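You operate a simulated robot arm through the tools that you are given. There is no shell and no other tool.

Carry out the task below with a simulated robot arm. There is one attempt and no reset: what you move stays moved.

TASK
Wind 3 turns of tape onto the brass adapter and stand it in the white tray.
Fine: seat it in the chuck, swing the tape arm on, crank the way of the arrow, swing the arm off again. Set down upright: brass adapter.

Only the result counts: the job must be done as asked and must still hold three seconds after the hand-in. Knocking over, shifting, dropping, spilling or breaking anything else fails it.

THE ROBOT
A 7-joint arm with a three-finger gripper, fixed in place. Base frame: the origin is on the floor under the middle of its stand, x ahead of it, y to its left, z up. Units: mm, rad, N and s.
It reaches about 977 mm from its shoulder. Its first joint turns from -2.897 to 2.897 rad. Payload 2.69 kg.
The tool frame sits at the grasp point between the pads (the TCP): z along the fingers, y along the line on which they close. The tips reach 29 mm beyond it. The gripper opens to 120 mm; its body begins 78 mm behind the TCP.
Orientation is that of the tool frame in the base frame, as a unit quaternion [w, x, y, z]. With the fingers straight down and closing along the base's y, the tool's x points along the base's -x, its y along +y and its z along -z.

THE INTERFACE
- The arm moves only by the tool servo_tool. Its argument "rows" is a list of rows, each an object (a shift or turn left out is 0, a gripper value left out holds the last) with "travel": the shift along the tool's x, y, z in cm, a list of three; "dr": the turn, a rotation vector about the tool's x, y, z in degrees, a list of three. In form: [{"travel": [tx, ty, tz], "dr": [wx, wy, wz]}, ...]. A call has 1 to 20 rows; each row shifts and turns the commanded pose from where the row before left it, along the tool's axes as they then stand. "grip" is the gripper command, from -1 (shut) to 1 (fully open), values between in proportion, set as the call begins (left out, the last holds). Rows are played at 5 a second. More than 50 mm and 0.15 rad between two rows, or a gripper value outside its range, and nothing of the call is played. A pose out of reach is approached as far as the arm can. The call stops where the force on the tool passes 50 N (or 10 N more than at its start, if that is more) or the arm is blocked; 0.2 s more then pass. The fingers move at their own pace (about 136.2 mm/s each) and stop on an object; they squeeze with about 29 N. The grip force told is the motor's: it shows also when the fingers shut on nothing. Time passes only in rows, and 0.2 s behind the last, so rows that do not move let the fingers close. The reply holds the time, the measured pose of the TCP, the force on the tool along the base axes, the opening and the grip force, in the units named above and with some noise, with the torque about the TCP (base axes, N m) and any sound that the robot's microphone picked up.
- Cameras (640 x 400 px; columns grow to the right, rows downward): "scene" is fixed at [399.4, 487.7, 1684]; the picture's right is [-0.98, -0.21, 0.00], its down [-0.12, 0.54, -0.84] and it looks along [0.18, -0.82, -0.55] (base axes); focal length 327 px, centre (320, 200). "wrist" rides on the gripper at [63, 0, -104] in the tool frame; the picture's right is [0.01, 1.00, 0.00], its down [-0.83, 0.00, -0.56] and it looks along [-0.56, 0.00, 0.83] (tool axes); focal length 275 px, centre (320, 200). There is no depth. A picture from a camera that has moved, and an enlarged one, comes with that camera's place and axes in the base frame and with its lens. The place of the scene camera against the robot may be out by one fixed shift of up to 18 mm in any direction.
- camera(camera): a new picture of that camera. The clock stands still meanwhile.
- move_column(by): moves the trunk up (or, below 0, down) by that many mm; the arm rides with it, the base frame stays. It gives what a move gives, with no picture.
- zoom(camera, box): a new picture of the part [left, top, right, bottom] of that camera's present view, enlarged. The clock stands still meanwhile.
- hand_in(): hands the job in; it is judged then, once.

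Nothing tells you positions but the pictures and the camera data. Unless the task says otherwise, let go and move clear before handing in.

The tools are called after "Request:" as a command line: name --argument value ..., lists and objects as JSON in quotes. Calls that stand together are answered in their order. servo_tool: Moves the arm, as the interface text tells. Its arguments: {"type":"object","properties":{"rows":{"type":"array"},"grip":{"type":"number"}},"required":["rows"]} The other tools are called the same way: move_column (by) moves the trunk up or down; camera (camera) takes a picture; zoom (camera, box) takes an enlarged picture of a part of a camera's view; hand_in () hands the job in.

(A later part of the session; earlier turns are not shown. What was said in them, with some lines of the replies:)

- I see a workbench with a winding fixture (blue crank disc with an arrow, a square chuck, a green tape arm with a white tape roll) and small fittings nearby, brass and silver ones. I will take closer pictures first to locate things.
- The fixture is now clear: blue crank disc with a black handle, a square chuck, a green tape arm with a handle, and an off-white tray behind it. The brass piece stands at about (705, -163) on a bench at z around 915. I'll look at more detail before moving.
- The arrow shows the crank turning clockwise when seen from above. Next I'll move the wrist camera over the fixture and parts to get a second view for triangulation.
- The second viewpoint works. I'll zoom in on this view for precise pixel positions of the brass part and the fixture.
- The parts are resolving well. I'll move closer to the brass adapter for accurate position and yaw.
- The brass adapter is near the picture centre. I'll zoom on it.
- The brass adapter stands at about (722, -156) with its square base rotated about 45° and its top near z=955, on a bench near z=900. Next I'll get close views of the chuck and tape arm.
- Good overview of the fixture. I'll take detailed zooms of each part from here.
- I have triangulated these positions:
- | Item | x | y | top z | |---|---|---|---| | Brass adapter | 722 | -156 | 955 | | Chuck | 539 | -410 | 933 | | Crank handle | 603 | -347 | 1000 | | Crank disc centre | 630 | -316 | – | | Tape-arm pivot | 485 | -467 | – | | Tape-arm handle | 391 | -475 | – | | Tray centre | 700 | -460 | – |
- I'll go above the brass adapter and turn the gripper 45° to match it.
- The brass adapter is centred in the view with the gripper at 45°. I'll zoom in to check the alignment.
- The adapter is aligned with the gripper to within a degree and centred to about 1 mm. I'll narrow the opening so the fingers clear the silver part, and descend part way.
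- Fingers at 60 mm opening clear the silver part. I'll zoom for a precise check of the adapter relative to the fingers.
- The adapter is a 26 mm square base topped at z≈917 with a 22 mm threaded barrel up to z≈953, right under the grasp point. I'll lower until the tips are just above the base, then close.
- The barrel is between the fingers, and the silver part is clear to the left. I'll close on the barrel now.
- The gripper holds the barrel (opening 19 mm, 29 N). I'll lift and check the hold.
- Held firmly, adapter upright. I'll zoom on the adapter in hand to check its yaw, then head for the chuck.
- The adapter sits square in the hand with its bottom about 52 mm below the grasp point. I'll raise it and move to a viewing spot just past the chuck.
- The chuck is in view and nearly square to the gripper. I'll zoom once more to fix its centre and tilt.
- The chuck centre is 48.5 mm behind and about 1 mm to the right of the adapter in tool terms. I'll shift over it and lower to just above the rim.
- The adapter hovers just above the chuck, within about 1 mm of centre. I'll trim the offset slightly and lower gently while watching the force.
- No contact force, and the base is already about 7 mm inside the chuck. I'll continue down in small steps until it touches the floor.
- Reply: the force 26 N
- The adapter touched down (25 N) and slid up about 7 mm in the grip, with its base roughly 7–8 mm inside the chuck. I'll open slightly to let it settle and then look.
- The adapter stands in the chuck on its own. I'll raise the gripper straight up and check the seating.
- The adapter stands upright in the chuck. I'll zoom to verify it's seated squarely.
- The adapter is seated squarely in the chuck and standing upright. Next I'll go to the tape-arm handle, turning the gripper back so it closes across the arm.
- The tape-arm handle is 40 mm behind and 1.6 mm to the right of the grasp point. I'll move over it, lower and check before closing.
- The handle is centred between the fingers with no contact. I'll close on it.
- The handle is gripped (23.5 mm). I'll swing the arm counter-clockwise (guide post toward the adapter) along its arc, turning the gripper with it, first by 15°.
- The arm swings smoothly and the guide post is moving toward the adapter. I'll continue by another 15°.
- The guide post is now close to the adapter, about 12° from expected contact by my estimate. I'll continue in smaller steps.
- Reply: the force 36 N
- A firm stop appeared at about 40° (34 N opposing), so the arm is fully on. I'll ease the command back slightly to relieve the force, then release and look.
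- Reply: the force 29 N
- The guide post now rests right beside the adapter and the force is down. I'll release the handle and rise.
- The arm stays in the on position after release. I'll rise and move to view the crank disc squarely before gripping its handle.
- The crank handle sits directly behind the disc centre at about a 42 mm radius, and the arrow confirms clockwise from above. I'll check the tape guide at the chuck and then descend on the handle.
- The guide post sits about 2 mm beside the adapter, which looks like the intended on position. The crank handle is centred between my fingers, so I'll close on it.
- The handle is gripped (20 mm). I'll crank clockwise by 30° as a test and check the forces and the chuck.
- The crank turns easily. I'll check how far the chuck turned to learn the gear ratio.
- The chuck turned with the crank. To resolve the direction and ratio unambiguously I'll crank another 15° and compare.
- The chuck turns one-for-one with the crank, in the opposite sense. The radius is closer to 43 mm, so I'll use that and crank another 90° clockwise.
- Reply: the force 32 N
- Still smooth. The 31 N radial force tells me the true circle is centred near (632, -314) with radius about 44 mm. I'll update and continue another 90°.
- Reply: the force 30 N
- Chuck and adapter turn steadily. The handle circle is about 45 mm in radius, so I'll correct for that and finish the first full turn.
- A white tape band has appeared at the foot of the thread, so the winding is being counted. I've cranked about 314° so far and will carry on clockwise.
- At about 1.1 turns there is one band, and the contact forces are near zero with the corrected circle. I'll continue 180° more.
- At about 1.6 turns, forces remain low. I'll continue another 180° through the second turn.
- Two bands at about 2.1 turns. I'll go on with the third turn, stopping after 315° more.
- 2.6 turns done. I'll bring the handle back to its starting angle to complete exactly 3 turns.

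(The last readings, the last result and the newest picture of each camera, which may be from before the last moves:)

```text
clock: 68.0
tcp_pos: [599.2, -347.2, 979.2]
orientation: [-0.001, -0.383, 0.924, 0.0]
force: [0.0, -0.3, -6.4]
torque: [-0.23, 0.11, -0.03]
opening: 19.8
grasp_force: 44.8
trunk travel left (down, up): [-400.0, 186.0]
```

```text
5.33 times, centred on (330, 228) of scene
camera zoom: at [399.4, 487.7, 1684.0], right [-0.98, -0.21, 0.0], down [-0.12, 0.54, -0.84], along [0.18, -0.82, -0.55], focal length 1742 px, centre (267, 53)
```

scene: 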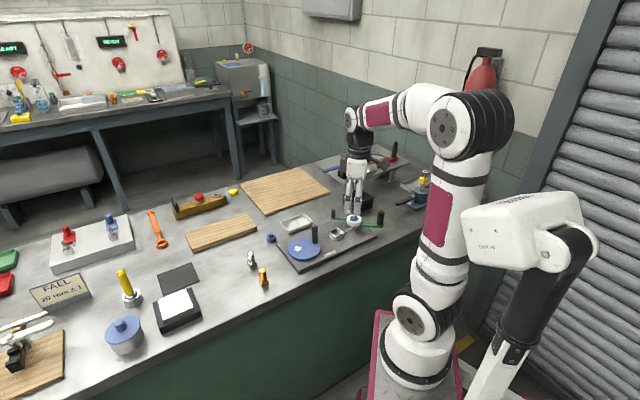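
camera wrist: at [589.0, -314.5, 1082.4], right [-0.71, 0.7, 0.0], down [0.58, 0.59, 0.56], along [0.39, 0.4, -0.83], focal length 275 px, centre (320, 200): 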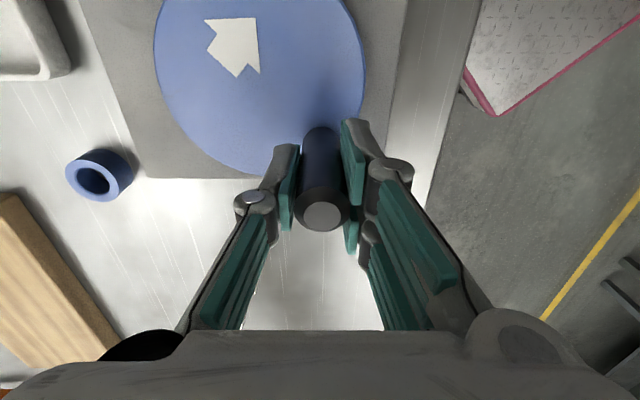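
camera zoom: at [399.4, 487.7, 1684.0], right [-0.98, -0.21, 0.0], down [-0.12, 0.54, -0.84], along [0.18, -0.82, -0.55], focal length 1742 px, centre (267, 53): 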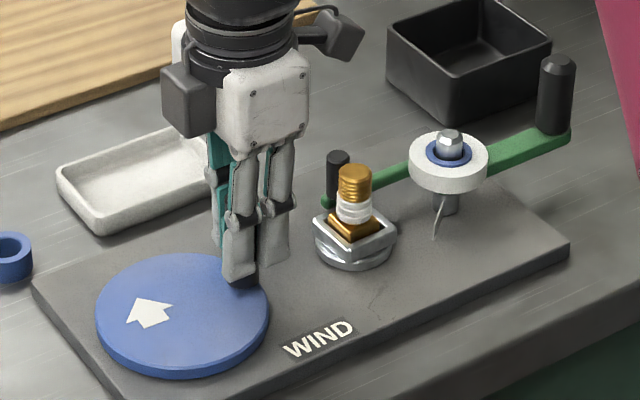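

Three bands are on the thread and the crank is back at its starting angle, so that is exactly 3 turns. I'll release the crank handle and lift away.

Request:
servo_tool --rows '[{"travel": [0, 0, 0]}, {"travel": [0, 0, 0]}, {"travel": [0, 0, 0]}, {"travel": [0, 0, -2.0]}, {"travel": [0, 0, -2.5]}, {"travel": [0, 0, -2.5]}, {"travel": [0, 0, -2.5]}, {"travel": [0, 0, 0]}]' --grip 0

Request:
camera --camera "wrist"

Request:
zoom --camera "scene" --box '[270, 190, 390, 265]'

```text
clock: 69.8
tcp_pos: [601.8, -345.0, 1074.5]
orientation: [0.0, -0.384, 0.923, 0.0]
force: [0.2, -0.3, 0.5]
torque: [0.01, -0.01, 0.01]
opening: 59.9
grasp_force: 0.1
trunk travel left (down, up): [-400.0, 186.0]
```

```text
taken
camera wrist: at [557.0, -389.9, 1177.3], right [-0.71, 0.7, 0.0], down [0.58, 0.59, 0.56], along [0.39, 0.4, -0.83], focal length 275 px, centre (320, 200)
```

wrist: 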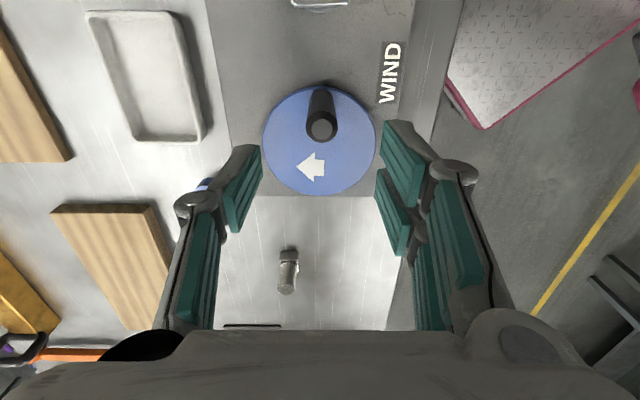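

```text
5.33 times, centred on (330, 228) of scene
camera zoom: at [399.4, 487.7, 1684.0], right [-0.98, -0.21, 0.0], down [-0.12, 0.54, -0.84], along [0.18, -0.82, -0.55], focal length 1742 px, centre (267, 53)
```

zoom: 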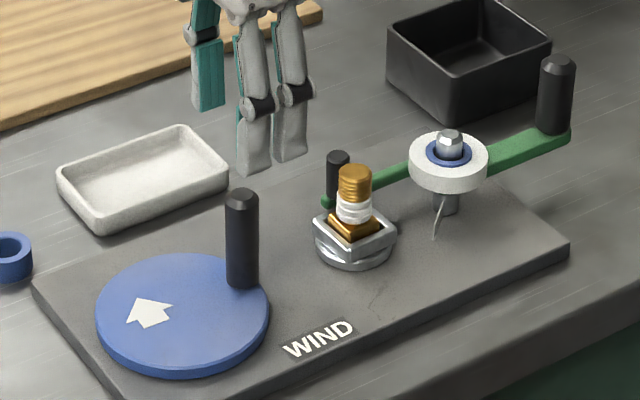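

The crank is released and undisturbed. Now I'll go back to the tape-arm handle to swing it off.

Request:
servo_tool --rows '[{"travel": [3.17, -0.01, 0]}, {"travel": [3.17, -0.01, 0]}, {"travel": [3.17, -0.01, 0]}, {"travel": [3.17, -0.01, 0]}, {"travel": [3.17, -0.01, 0]}, {"travel": [3.17, -0.01, 0]}, {"travel": [3.17, -0.01, 0]}, {"dr": [0, 0, 6.3]}, {"travel": [0, 0, 0]}, {"travel": [0, 0, 0]}]'

Request:
camera --camera "wrist"

Request:
zoom --camera "wrist" --box '[270, 20, 370, 120]'

```text
clock: 72.0
tcp_pos: [444.6, -504.1, 1073.0]
orientation: [0.0, -0.332, 0.943, 0.0]
force: [0.0, -0.8, -0.2]
torque: [0.03, -0.04, -0.02]
opening: 59.9
grasp_force: 0.2
trunk travel left (down, up): [-400.0, 186.0]
```

```text
taken
camera wrist: at [395.4, -542.8, 1176.9], right [-0.63, 0.78, 0.0], down [0.65, 0.52, 0.56], along [0.43, 0.35, -0.83], focal length 275 px, centre (320, 200)
```

wrist: 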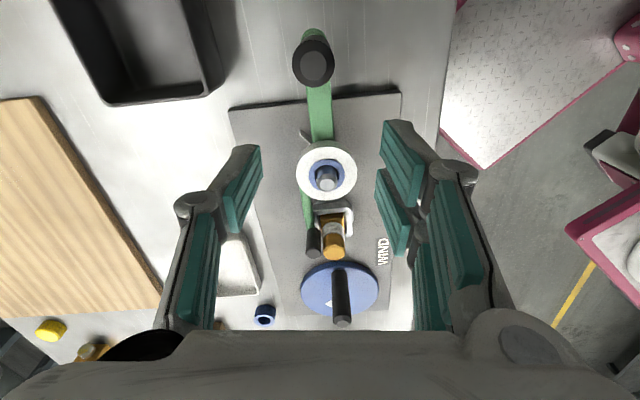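

```text
4.00 times, centred on (320, 70) of wrist
camera zoom: at [395.4, -542.8, 1176.9], right [-0.63, 0.78, 0.0], down [0.65, 0.52, 0.56], along [0.43, 0.35, -0.83], focal length 1101 px, centre (320, 720)
```

zoom: 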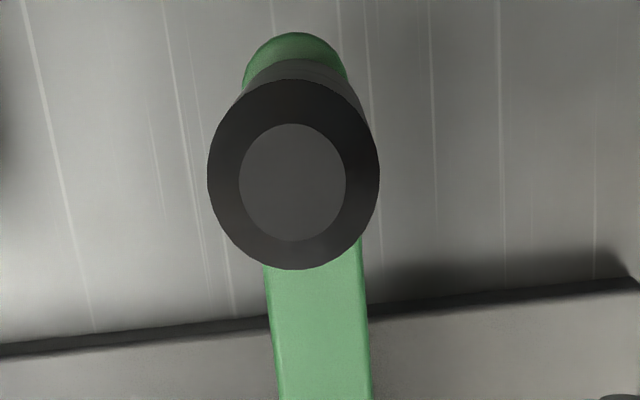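

The arm handle is 38 mm behind and 4 mm to the left. I'll move over it, descend and grip it.

Request:
servo_tool --rows '[{"travel": [1.91, -0.19, 0]}, {"travel": [1.91, -0.2, 0]}, {"travel": [0, 0, 2.5]}, {"travel": [0, 0, 2.5]}, {"travel": [0, 0, 2.5]}, {"travel": [0, 0, 1.2]}, {"travel": [0, 0, 0.8]}, {"travel": [0, 0, 0]}]'

Request:
camera --camera "wrist"

```text
clock: 73.8
tcp_pos: [416.9, -531.6, 978.7]
orientation: [0.0, -0.332, 0.943, -0.001]
force: [0.6, -0.2, 0.8]
torque: [-0.02, -0.01, -0.01]
opening: 60.1
grasp_force: 0.1
trunk travel left (down, up): [-400.0, 186.0]
```

```text
taken
camera wrist: at [368.8, -570.0, 1082.3], right [-0.63, 0.78, 0.0], down [0.65, 0.52, 0.56], along [0.43, 0.35, -0.83], focal length 275 px, centre (320, 200)
```

wrist: 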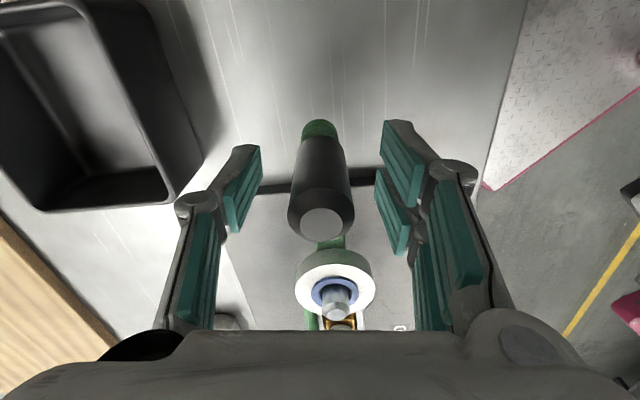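

The handle is centred in the fingers. I'll grip it and swing back the way it came, 35° first.

Request:
servo_tool --rows '[{"travel": [0, 0, 0]}, {"travel": [0, 0, 0]}, {"travel": [0, 0, 0]}, {"travel": [0, 0, 0]}]' --grip -1

Request:
servo_tool --rows '[{"travel": [0.02, 0.42, 0], "dr": [0, 0, 2.5]}, {"travel": [0.03, 0.84, 0], "dr": [0, 0, 5]}, {"travel": [0.03, 0.84, 0], "dr": [0, 0, 5]}, {"travel": [0.03, 0.84, 0], "dr": [0, 0, 5]}, {"travel": [0, 0, 0]}]'

Request:
zoom --camera "scene" --box '[310, 180, 430, 255]'

```text
clock: 74.8
tcp_pos: [417.7, -531.6, 978.8]
orientation: [0.0, -0.332, 0.943, 0.0]
force: [-1.5, 0.8, -0.2]
torque: [0.11, -0.04, 0.0]
opening: 23.9
grasp_force: 44.6
trunk travel left (down, up): [-400.0, 186.0]
```

```text
clock: 76.0
tcp_pos: [398.8, -505.3, 977.8]
orientation: [-0.001, -0.184, 0.983, 0.0]
force: [-5.6, -2.1, 2.3]
torque: [0.13, 0.13, -0.14]
opening: 23.5
grasp_force: 45.4
trunk travel left (down, up): [-400.0, 186.0]
```

```text
5.33 times, centred on (370, 218) of scene
camera zoom: at [399.4, 487.7, 1684.0], right [-0.98, -0.21, 0.0], down [-0.12, 0.54, -0.84], along [0.18, -0.82, -0.55], focal length 1742 px, centre (53, 107)
```

zoom: 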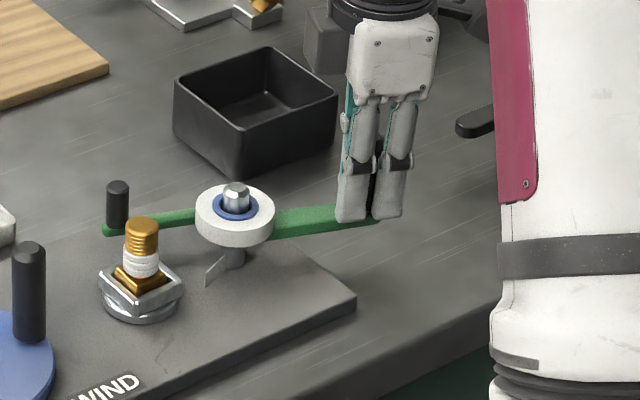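

The arm is swinging off cleanly and the adapter stays put. I'll continue back to its original rest angle.

Request:
servo_tool --rows '[{"travel": [0.03, 0.84, 0], "dr": [0, 0, 5]}, {"travel": [0.03, 0.84, 0], "dr": [0, 0, 5]}, {"travel": [0.03, 0.84, 0], "dr": [0, 0, 5]}, {"travel": [0.03, 0.84, 0], "dr": [0, 0, 5]}, {"travel": [0, 0, 0]}]'

Request:
zoom --camera "scene" --box '[310, 180, 430, 255]'

```text
clock: 77.2
tcp_pos: [390.2, -472.8, 978.0]
orientation: [-0.001, -0.011, 1.0, 0.001]
force: [-19.3, -2.7, 1.0]
torque: [-0.09, 0.75, -0.12]
opening: 23.4
grasp_force: 45.0
trunk travel left (down, up): [-400.0, 186.0]
```

```text
5.33 times, centred on (370, 218) of scene
camera zoom: at [399.4, 487.7, 1684.0], right [-0.98, -0.21, 0.0], down [-0.12, 0.54, -0.84], along [0.18, -0.82, -0.55], focal length 1742 px, centre (53, 107)
```

zoom: 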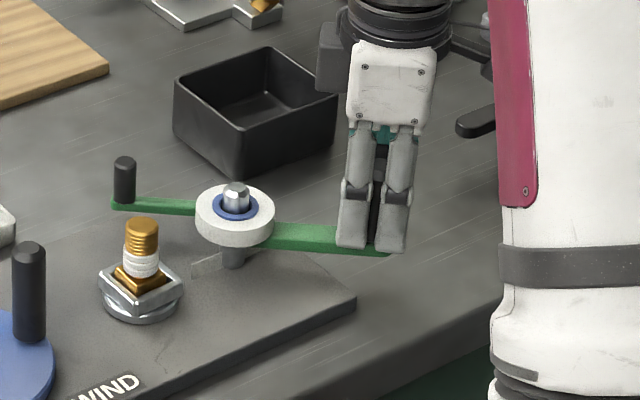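

The arm is back at its original off position, with handle and post where they started. I'll release it and rise.

Request:
servo_tool --rows '[{"travel": [0.02, 0.15, 0], "dr": [0, 0, 1]}, {"travel": [0, 0, 0]}]'

Request:
servo_tool --rows '[{"travel": [0, 0, 0]}, {"travel": [0, 0, 0]}, {"travel": [0, 0, 0]}, {"travel": [0, 0, -2.0]}, {"travel": [0, 0, -2.5]}, {"travel": [0, 0, -2.5]}, {"travel": [0, 0, -2.5]}, {"travel": [0, 0, 0]}]' --grip 0

Request:
zoom --camera "scene" --box '[310, 180, 430, 255]'

```text
clock: 77.8
tcp_pos: [389.1, -473.1, 977.7]
orientation: [0.001, -0.002, 1.0, 0.0]
force: [-23.2, -10.4, -4.1]
torque: [-0.56, 0.95, 0.35]
opening: 23.1
grasp_force: 45.3
trunk travel left (down, up): [-400.0, 186.0]
```

```text
clock: 79.6
tcp_pos: [392.1, -471.8, 1074.4]
orientation: [0.0, -0.003, 1.0, 0.0]
force: [-0.1, 0.7, -0.3]
torque: [0.01, 0.03, -0.03]
opening: 59.9
grasp_force: 0.1
trunk travel left (down, up): [-400.0, 186.0]
```

```text
5.33 times, centred on (370, 218) of scene
camera zoom: at [399.4, 487.7, 1684.0], right [-0.98, -0.21, 0.0], down [-0.12, 0.54, -0.84], along [0.18, -0.82, -0.55], focal length 1742 px, centre (53, 107)
```

zoom: 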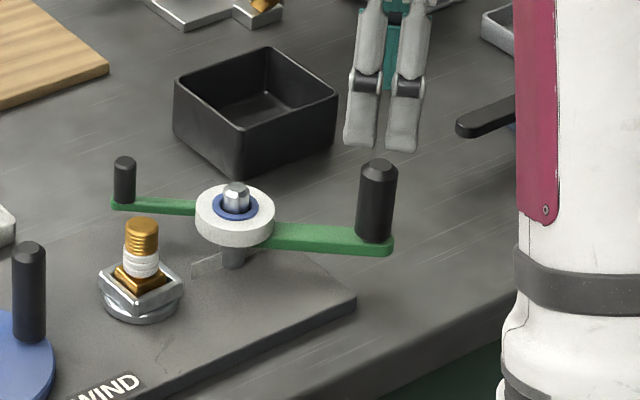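

The arm is off and the taped adapter still stands in the chuck. I'll move above it with the gripper turned 45° again and locate it.

Request:
servo_tool --rows '[{"travel": [-3.04, 1.62, 0]}, {"travel": [-3.04, 1.62, 0]}, {"travel": [-3.04, 1.62, 0]}, {"travel": [-3.04, 1.62, 0]}, {"travel": [-3.04, 1.62, 0]}, {"travel": [-3.04, 1.62, 0]}, {"dr": [0, 0, -7.5]}, {"dr": [0, 0, -7.5]}, {"dr": [0, 0, -7.5]}, {"dr": [0, 0, -7.5]}, {"dr": [0, 0, -7.5]}, {"dr": [0, 0, -7.5]}, {"travel": [0, 0, 0]}]'

Request:
camera --camera "wrist"

Request:
zoom --camera "wrist" --box '[270, 0, 370, 90]'

```text
clock: 82.4
tcp_pos: [572.5, -374.9, 1073.1]
orientation: [0.0, -0.386, 0.923, 0.0]
force: [-0.3, -0.3, -0.7]
torque: [0.01, 0.01, 0.0]
opening: 60.0
grasp_force: 0.1
trunk travel left (down, up): [-400.0, 186.0]
```

```text
taken
camera wrist: at [528.8, -419.0, 1177.5], right [-0.72, 0.7, 0.0], down [0.58, 0.59, 0.56], along [0.39, 0.4, -0.83], focal length 275 px, centre (320, 200)
```

wrist: 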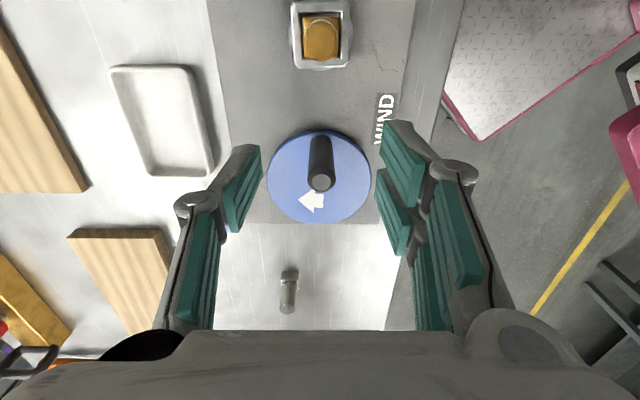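

```text
4.44 times, centred on (320, 45) of wrist
camera zoom: at [528.8, -419.0, 1177.5], right [-0.72, 0.7, 0.0], down [0.58, 0.59, 0.56], along [0.39, 0.4, -0.83], focal length 1224 px, centre (320, 889)
```

zoom: 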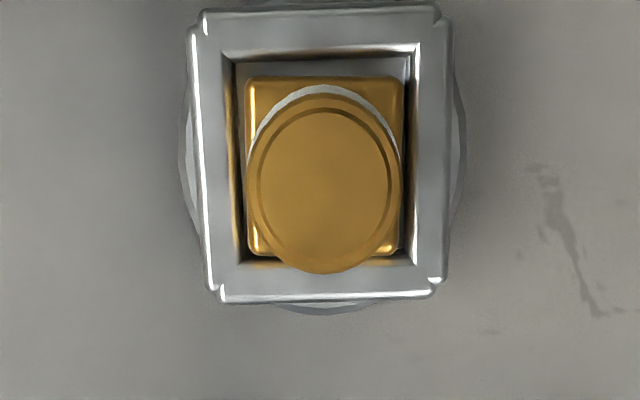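

The adapter is 48 mm behind the grasp point and unmoved. I'll position over it and lower so the fingertips stop just above the tape bands, on bare thread.

Request:
servo_tool --rows '[{"travel": [2.4, 0.02, 0]}, {"travel": [2.4, 0.02, 0]}, {"travel": [0, 0, 2.0]}, {"travel": [0, 0, 2.0]}, {"travel": [0, 0, 2.0]}, {"travel": [0, 0, 1.3]}, {"travel": [0, 0, 1.0]}, {"travel": [0, 0, 0]}]'

Request:
camera --camera "wrist"

Request:
zoom --camera "wrist" --box '[260, 80, 380, 220]'

Request:
zoom --camera "scene" --box '[310, 195, 370, 245]'

```text
clock: 84.2
tcp_pos: [538.0, -408.9, 990.7]
orientation: [0.0, -0.385, 0.923, 0.001]
force: [1.1, 0.7, 0.1]
torque: [0.01, 0.04, -0.03]
opening: 60.1
grasp_force: 0.1
trunk travel left (down, up): [-400.0, 186.0]
```

```text
taken
camera wrist: at [494.8, -452.8, 1094.2], right [-0.71, 0.7, 0.0], down [0.58, 0.59, 0.56], along [0.39, 0.4, -0.83], focal length 275 px, centre (320, 200)
```

wrist: 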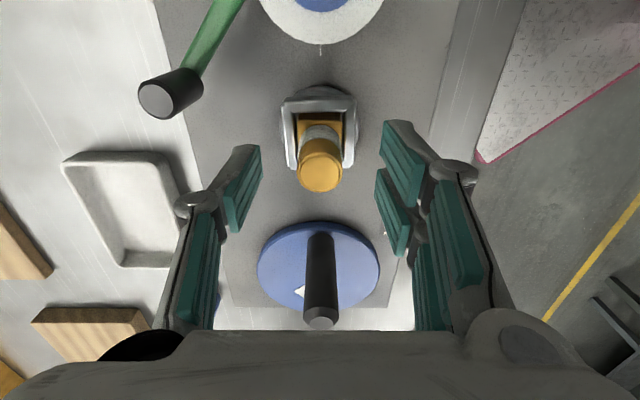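

```text
2.86 times, centred on (320, 150) of wrist
camera zoom: at [494.8, -452.8, 1094.2], right [-0.71, 0.7, 0.0], down [0.58, 0.59, 0.56], along [0.39, 0.4, -0.83], focal length 786 px, centre (320, 343)
```

zoom: 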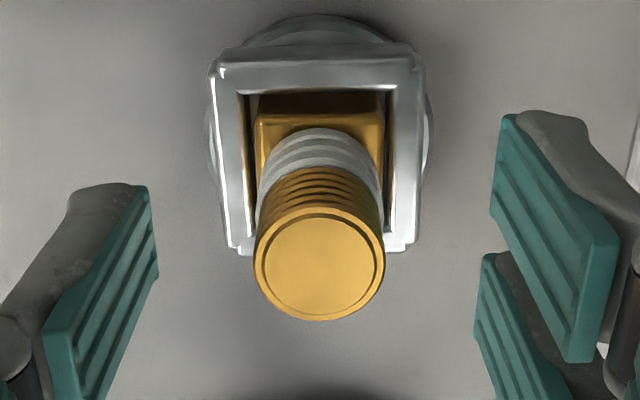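

```text
8.00 times, centred on (340, 220) of scene
camera zoom: at [399.4, 487.7, 1684.0], right [-0.98, -0.21, 0.0], down [-0.12, 0.54, -0.84], along [0.18, -0.82, -0.55], focal length 2613 px, centre (160, 40)
```

zoom: 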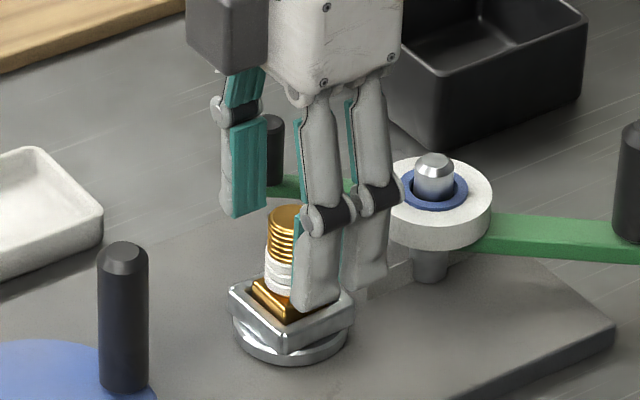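

The fingertips are level with the bare thread above the tape. I'll close on it.

Request:
servo_tool --rows '[{"travel": [0, 0, 0]}, {"travel": [0, 0, 0]}, {"travel": [0, 0, 0]}, {"travel": [0, 0, 0]}, {"travel": [0, 0, 0]}]' --grip -1

Request:
zoom --camera "wrist" --box '[260, 80, 380, 220]'

Request:
zoom --camera "scene" --box '[310, 195, 370, 245]'

```text
clock: 85.4
tcp_pos: [538.5, -408.4, 989.5]
orientation: [0.0, -0.385, 0.923, 0.001]
force: [0.4, -0.4, -0.3]
torque: [-0.01, -0.02, -0.01]
opening: 18.8
grasp_force: 29.5
trunk travel left (down, up): [-400.0, 186.0]
```

```text
2.86 times, centred on (320, 150) of wrist
camera zoom: at [494.8, -452.9, 1094.3], right [-0.71, 0.7, 0.0], down [0.58, 0.59, 0.56], along [0.39, 0.4, -0.83], focal length 786 px, centre (320, 343)
```

zoom: 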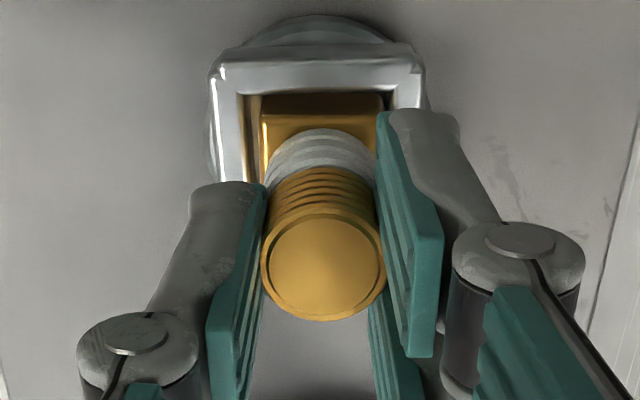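

```text
8.00 times, centred on (340, 220) of scene
camera zoom: at [399.4, 487.7, 1684.0], right [-0.98, -0.21, 0.0], down [-0.12, 0.54, -0.84], along [0.18, -0.82, -0.55], focal length 2613 px, centre (160, 40)
```

zoom: 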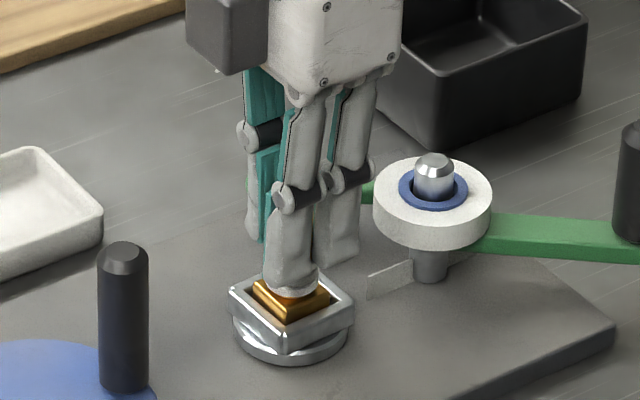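

The thread is gripped with 29 N above the tape. I'll lift it straight out of the chuck.

Request:
servo_tool --rows '[{"travel": [0, 0, -0.3]}, {"travel": [0, 0, -0.7]}, {"travel": [0, 0, -1.0]}, {"travel": [0, 0, -2.0]}, {"travel": [0, 0, -2.5]}, {"travel": [0, 0, -2.5]}, {"travel": [0, 0, -1.0]}, {"travel": [0, 0, 0]}]'

Request:
camera --camera "wrist"

Request:
zoom --camera "scene" --box '[270, 170, 390, 265]'

```text
clock: 87.2
tcp_pos: [540.0, -408.7, 1089.9]
orientation: [0.0, -0.385, 0.923, 0.0]
force: [-0.7, 0.5, -0.5]
torque: [-0.01, 0.03, -0.02]
opening: 18.7
grasp_force: 29.2
trunk travel left (down, up): [-400.0, 186.0]
```

```text
taken
camera wrist: at [495.2, -453.3, 1194.5], right [-0.71, 0.7, 0.0], down [0.58, 0.59, 0.56], along [0.39, 0.4, -0.83], focal length 275 px, centre (320, 200)
```

wrist: 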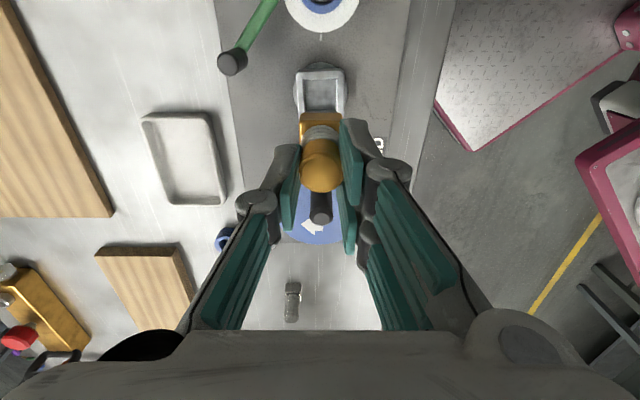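

```text
4.21 times, centred on (330, 218) of scene
camera zoom: at [399.4, 487.7, 1684.0], right [-0.98, -0.21, 0.0], down [-0.12, 0.54, -0.84], along [0.18, -0.82, -0.55], focal length 1375 px, centre (278, 126)
```

zoom: 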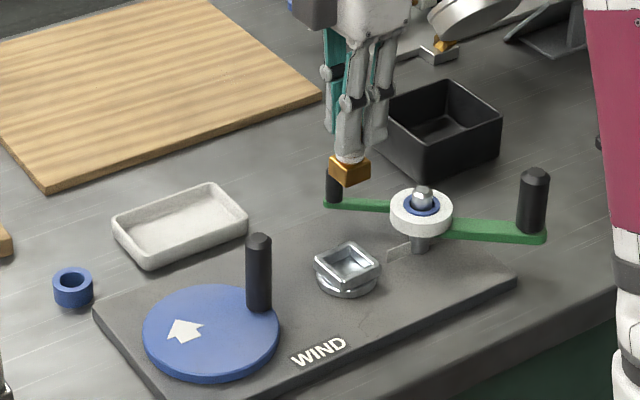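

The adapter came out cleanly and hangs upright. I'll zoom on the tray to fix its position.

Request:
zoom --camera "wrist" --box '[120, 90, 250, 220]'

Request:
zoom --camera "wrist" --box '[270, 90, 370, 210]'

```text
3.08 times, centred on (185, 155) of wrist
camera zoom: at [495.2, -453.3, 1194.5], right [-0.71, 0.7, 0.0], down [0.58, 0.59, 0.56], along [0.39, 0.4, -0.83], focal length 847 px, centre (735, 338)
```

zoom: 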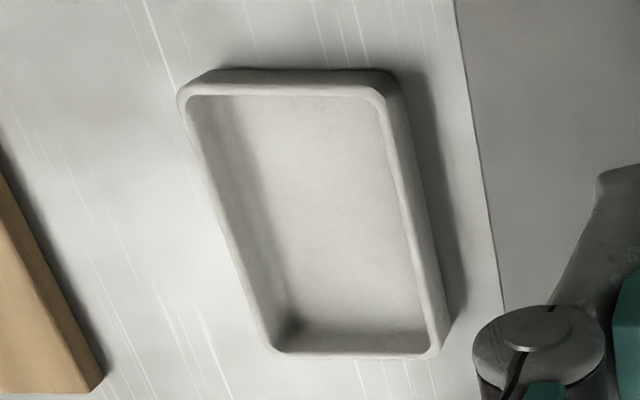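

```text
3.33 times, centred on (320, 150) of wrist
camera zoom: at [495.2, -453.3, 1194.5], right [-0.71, 0.7, 0.0], down [0.58, 0.59, 0.56], along [0.39, 0.4, -0.83], focal length 918 px, centre (320, 367)
```

zoom: 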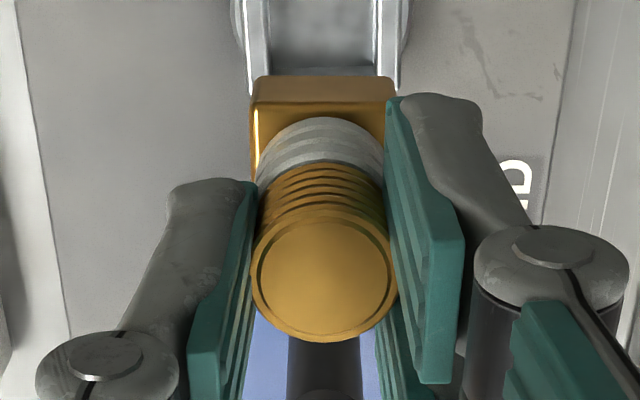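

The tray centre is 76 mm ahead and 147 mm left of the grasp point, with its rim near z=923. I'll carry the adapter over it and lower part way.

Request:
servo_tool --rows '[{"travel": [-1.52, -2.94, 0]}, {"travel": [-1.52, -2.94, 0]}, {"travel": [-1.52, -2.94, 0]}, {"travel": [-1.52, -2.94, 0]}, {"travel": [-1.52, -2.94, 0]}, {"travel": [0, 0, 2.5]}, {"travel": [0, 0, 2.5]}, {"travel": [0, 0, 2.0]}, {"travel": [0, 0, 0]}, {"travel": [0, 0, 0]}]'

Request:
camera --camera "wrist"

Request:
zoom --camera "scene" --box '[250, 160, 370, 260]'

```text
clock: 89.4
tcp_pos: [697.2, -458.9, 1020.0]
orientation: [0.0, -0.385, 0.923, 0.001]
force: [-0.1, 0.0, -0.9]
torque: [0.0, 0.0, 0.0]
opening: 18.9
grasp_force: 29.1
trunk travel left (down, up): [-400.0, 186.0]
```

```text
taken
camera wrist: at [653.5, -502.9, 1124.1], right [-0.71, 0.7, 0.0], down [0.58, 0.59, 0.56], along [0.39, 0.4, -0.83], focal length 275 px, centre (320, 200)
```

wrist: 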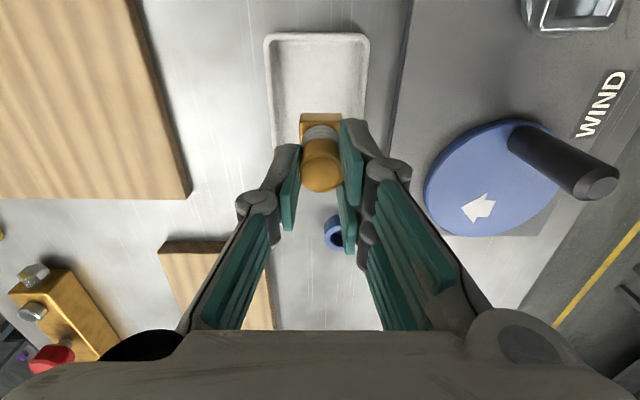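

```text
4.00 times, centred on (310, 210) of scene
camera zoom: at [399.4, 487.7, 1684.0], right [-0.98, -0.21, 0.0], down [-0.12, 0.54, -0.84], along [0.18, -0.82, -0.55], focal length 1306 px, centre (360, 160)
```

zoom: 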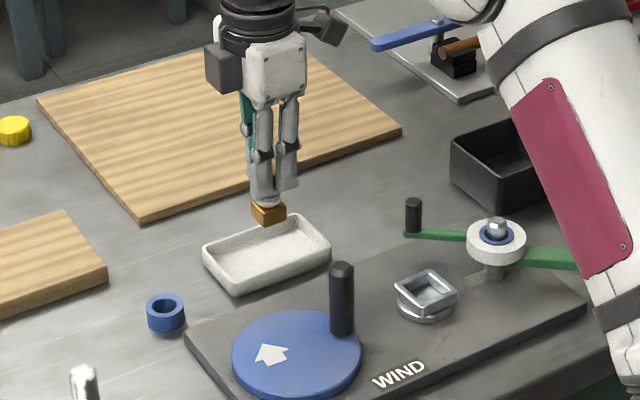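

The adapter is centred over the tray. I'll lower it toward the tray floor, slowly near the end.

Request:
servo_tool --rows '[{"travel": [0, 0, 1.5]}, {"travel": [0, 0, 1.5]}, {"travel": [0, 0, 1.0]}, {"travel": [0, 0, 0.3]}, {"travel": [0, 0, 0]}]'

Request:
camera --camera "wrist"

Request:
zoom --camera "scene" --box '[270, 190, 340, 245]'

```text
clock: 90.6
tcp_pos: [697.0, -457.6, 977.1]
orientation: [-0.001, -0.385, 0.923, 0.0]
force: [-0.1, -0.9, -0.7]
torque: [0.02, 0.01, -0.02]
opening: 18.8
grasp_force: 29.0
trunk travel left (down, up): [-400.0, 186.0]
```

```text
taken
camera wrist: at [653.0, -502.4, 1080.7], right [-0.71, 0.7, 0.0], down [0.58, 0.59, 0.56], along [0.39, 0.4, -0.83], focal length 275 px, centre (320, 200)
```

wrist: 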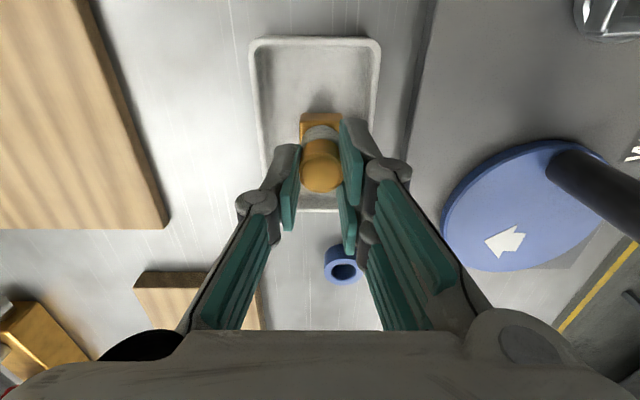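

```text
7.27 times, centred on (305, 218) of scene
camera zoom: at [399.4, 487.7, 1684.0], right [-0.98, -0.21, 0.0], down [-0.12, 0.54, -0.84], along [0.18, -0.82, -0.55], focal length 2375 px, centre (429, 73)
```

zoom: 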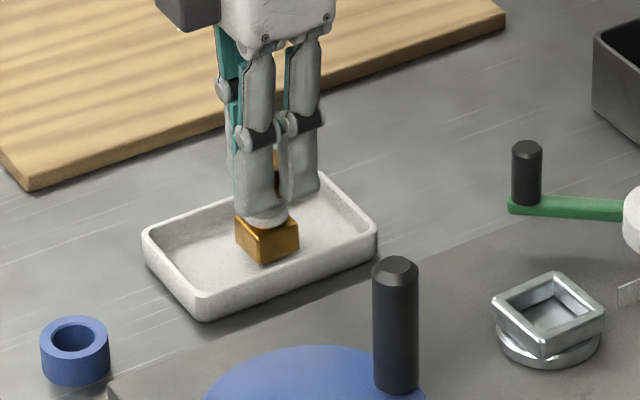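

Nearly there: base about 7 mm above the tray floor and inside the walls. I'll lower in 2 mm steps, watching for contact.

Request:
servo_tool --rows '[{"travel": [0, 0, 0.2]}, {"travel": [0, 0, 0.2]}, {"travel": [0, 0, 0.1]}, {"travel": [0, 0, 0]}]'

```text
clock: 91.6
tcp_pos: [696.9, -457.5, 973.2]
orientation: [0.0, -0.385, 0.923, 0.0]
force: [0.0, -0.1, -0.5]
torque: [-0.04, -0.01, 0.01]
opening: 18.9
grasp_force: 29.8
trunk travel left (down, up): [-400.0, 186.0]
```

Request:
servo_tool --rows '[{"travel": [0, 0, 0.1]}, {"travel": [0, 0, 0.1]}, {"travel": [0, 0, 0]}]'

```text
clock: 92.4
tcp_pos: [698.2, -458.2, 970.7]
orientation: [0.001, -0.386, 0.923, -0.002]
force: [-1.8, 1.0, 9.3]
torque: [0.03, -0.02, 0.01]
opening: 18.6
grasp_force: 29.3
trunk travel left (down, up): [-400.0, 186.0]
```

Contact with the tray floor (9 N). I'll open the fingers gently and check that it stands.

Request:
servo_tool --rows '[{"travel": [0, 0, 0]}, {"travel": [0, 0, 0]}, {"travel": [0, 0, 0]}, {"travel": [0, 0, 0]}]' --grip -0.3

Request:
camera --camera "wrist"

Request:
zoom --camera "scene" --box '[270, 190, 340, 245]'

```text
clock: 93.4
tcp_pos: [696.3, -457.6, 970.4]
orientation: [0.0, -0.385, 0.923, 0.0]
force: [-0.7, 0.3, 0.3]
torque: [0.01, 0.01, 0.02]
opening: 42.3
grasp_force: 0.1
trunk travel left (down, up): [-400.0, 186.0]
```

```text
taken
camera wrist: at [652.9, -502.1, 1074.2], right [-0.71, 0.7, 0.0], down [0.58, 0.59, 0.56], along [0.39, 0.4, -0.83], focal length 275 px, centre (320, 200)
```

wrist: 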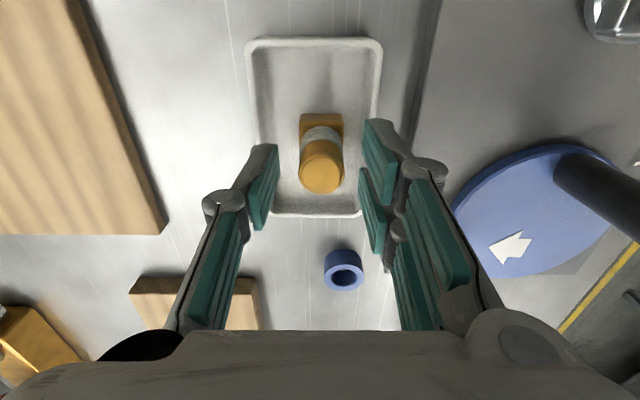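

```text
7.27 times, centred on (305, 218) of scene
camera zoom: at [399.4, 487.7, 1684.0], right [-0.98, -0.21, 0.0], down [-0.12, 0.54, -0.84], along [0.18, -0.82, -0.55], focal length 2375 px, centre (429, 73)
```

zoom: 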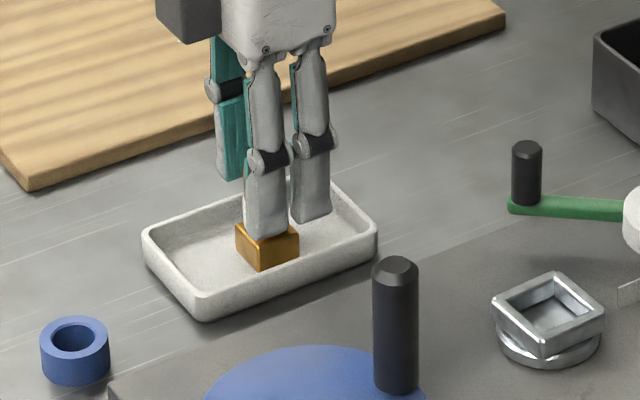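

The adapter stands free and upright in the tray with the fingers clear on both sides. I'll rise straight up and confirm the final state.

Request:
servo_tool --rows '[{"travel": [0, 0, -0.5]}, {"travel": [0, 0, -1.5]}, {"travel": [0, 0, -2.5]}, {"travel": [0, 0, -2.5]}, {"travel": [0, 0, -2.5]}, {"travel": [0, 0, -2.5]}, {"travel": [0, 0, -2.0]}, {"travel": [0, 0, 0]}, {"travel": [0, 0, 0]}]'

Request:
camera --camera "wrist"

Request:
camera --camera "scene"

Request:
zoom --camera "scene" --box '[270, 190, 390, 265]'

```text
clock: 95.4
tcp_pos: [697.5, -457.6, 1110.5]
orientation: [0.0, -0.385, 0.923, 0.0]
force: [0.4, -0.1, -0.1]
torque: [0.0, -0.01, 0.04]
opening: 42.1
grasp_force: 0.0
trunk travel left (down, up): [-400.0, 186.0]
```

```text
taken
camera wrist: at [652.8, -502.1, 1214.5], right [-0.71, 0.7, 0.0], down [0.58, 0.59, 0.56], along [0.39, 0.4, -0.83], focal length 275 px, centre (320, 200)
```

wrist: 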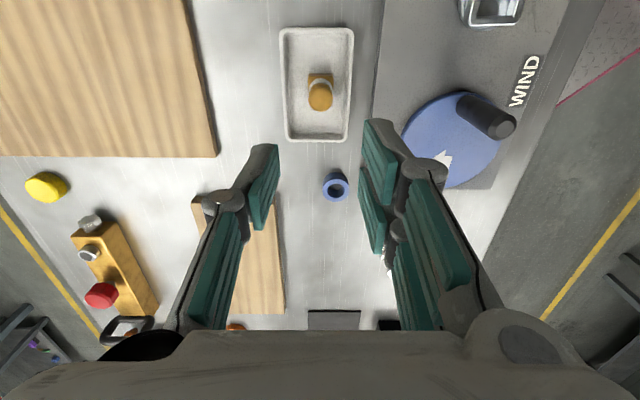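

```text
taken
```

scene: 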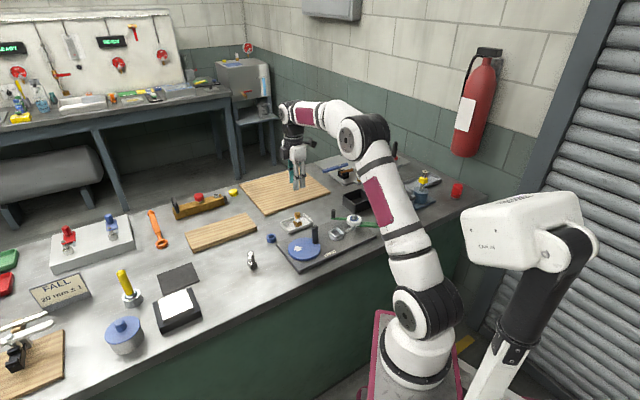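

```text
5.33 times, centred on (330, 228) of scene
camera zoom: at [399.4, 487.7, 1684.0], right [-0.98, -0.21, 0.0], down [-0.12, 0.54, -0.84], along [0.18, -0.82, -0.55], focal length 1742 px, centre (267, 53)
```

zoom: 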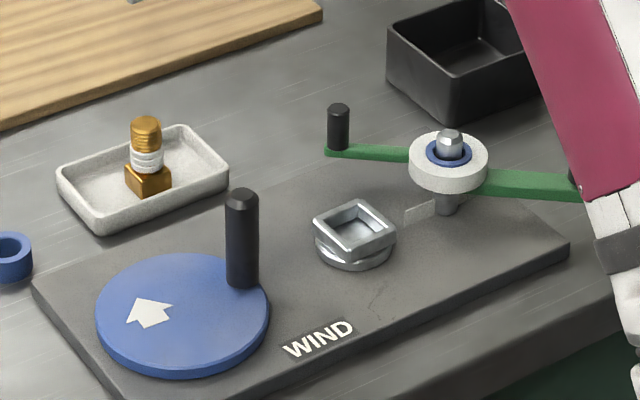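

The brass adapter stands upright in the white tray with three tape bands. The tape arm is back off, the crank is at rest, everything else looks undisturbed and the gripper is clear. I'm handing in the job.

Request:
hand_in

```text
The job is handed in.
```

The brass adapter is standing upright in the white tray with 3 turns of tape on it, and I've handed the job in. I don't have the judge's result.

- **Winding:** I seated the adapter in the chuck and swung the tape arm on. I then cranked clockwise, the way of the arrow, for three full turns, until the handle was back at its starting angle. Three bands of tape show on the thread.
- **Tape arm:** it is swung off again and back at its original position.
- **Placement:** the adapter stands near the middle of the tray. It stayed standing after I let go and moved the gripper clear.
- **Everything else:** in the last pictures, the silver adapter, the blue ring and the other items on the bench look undisturbed.
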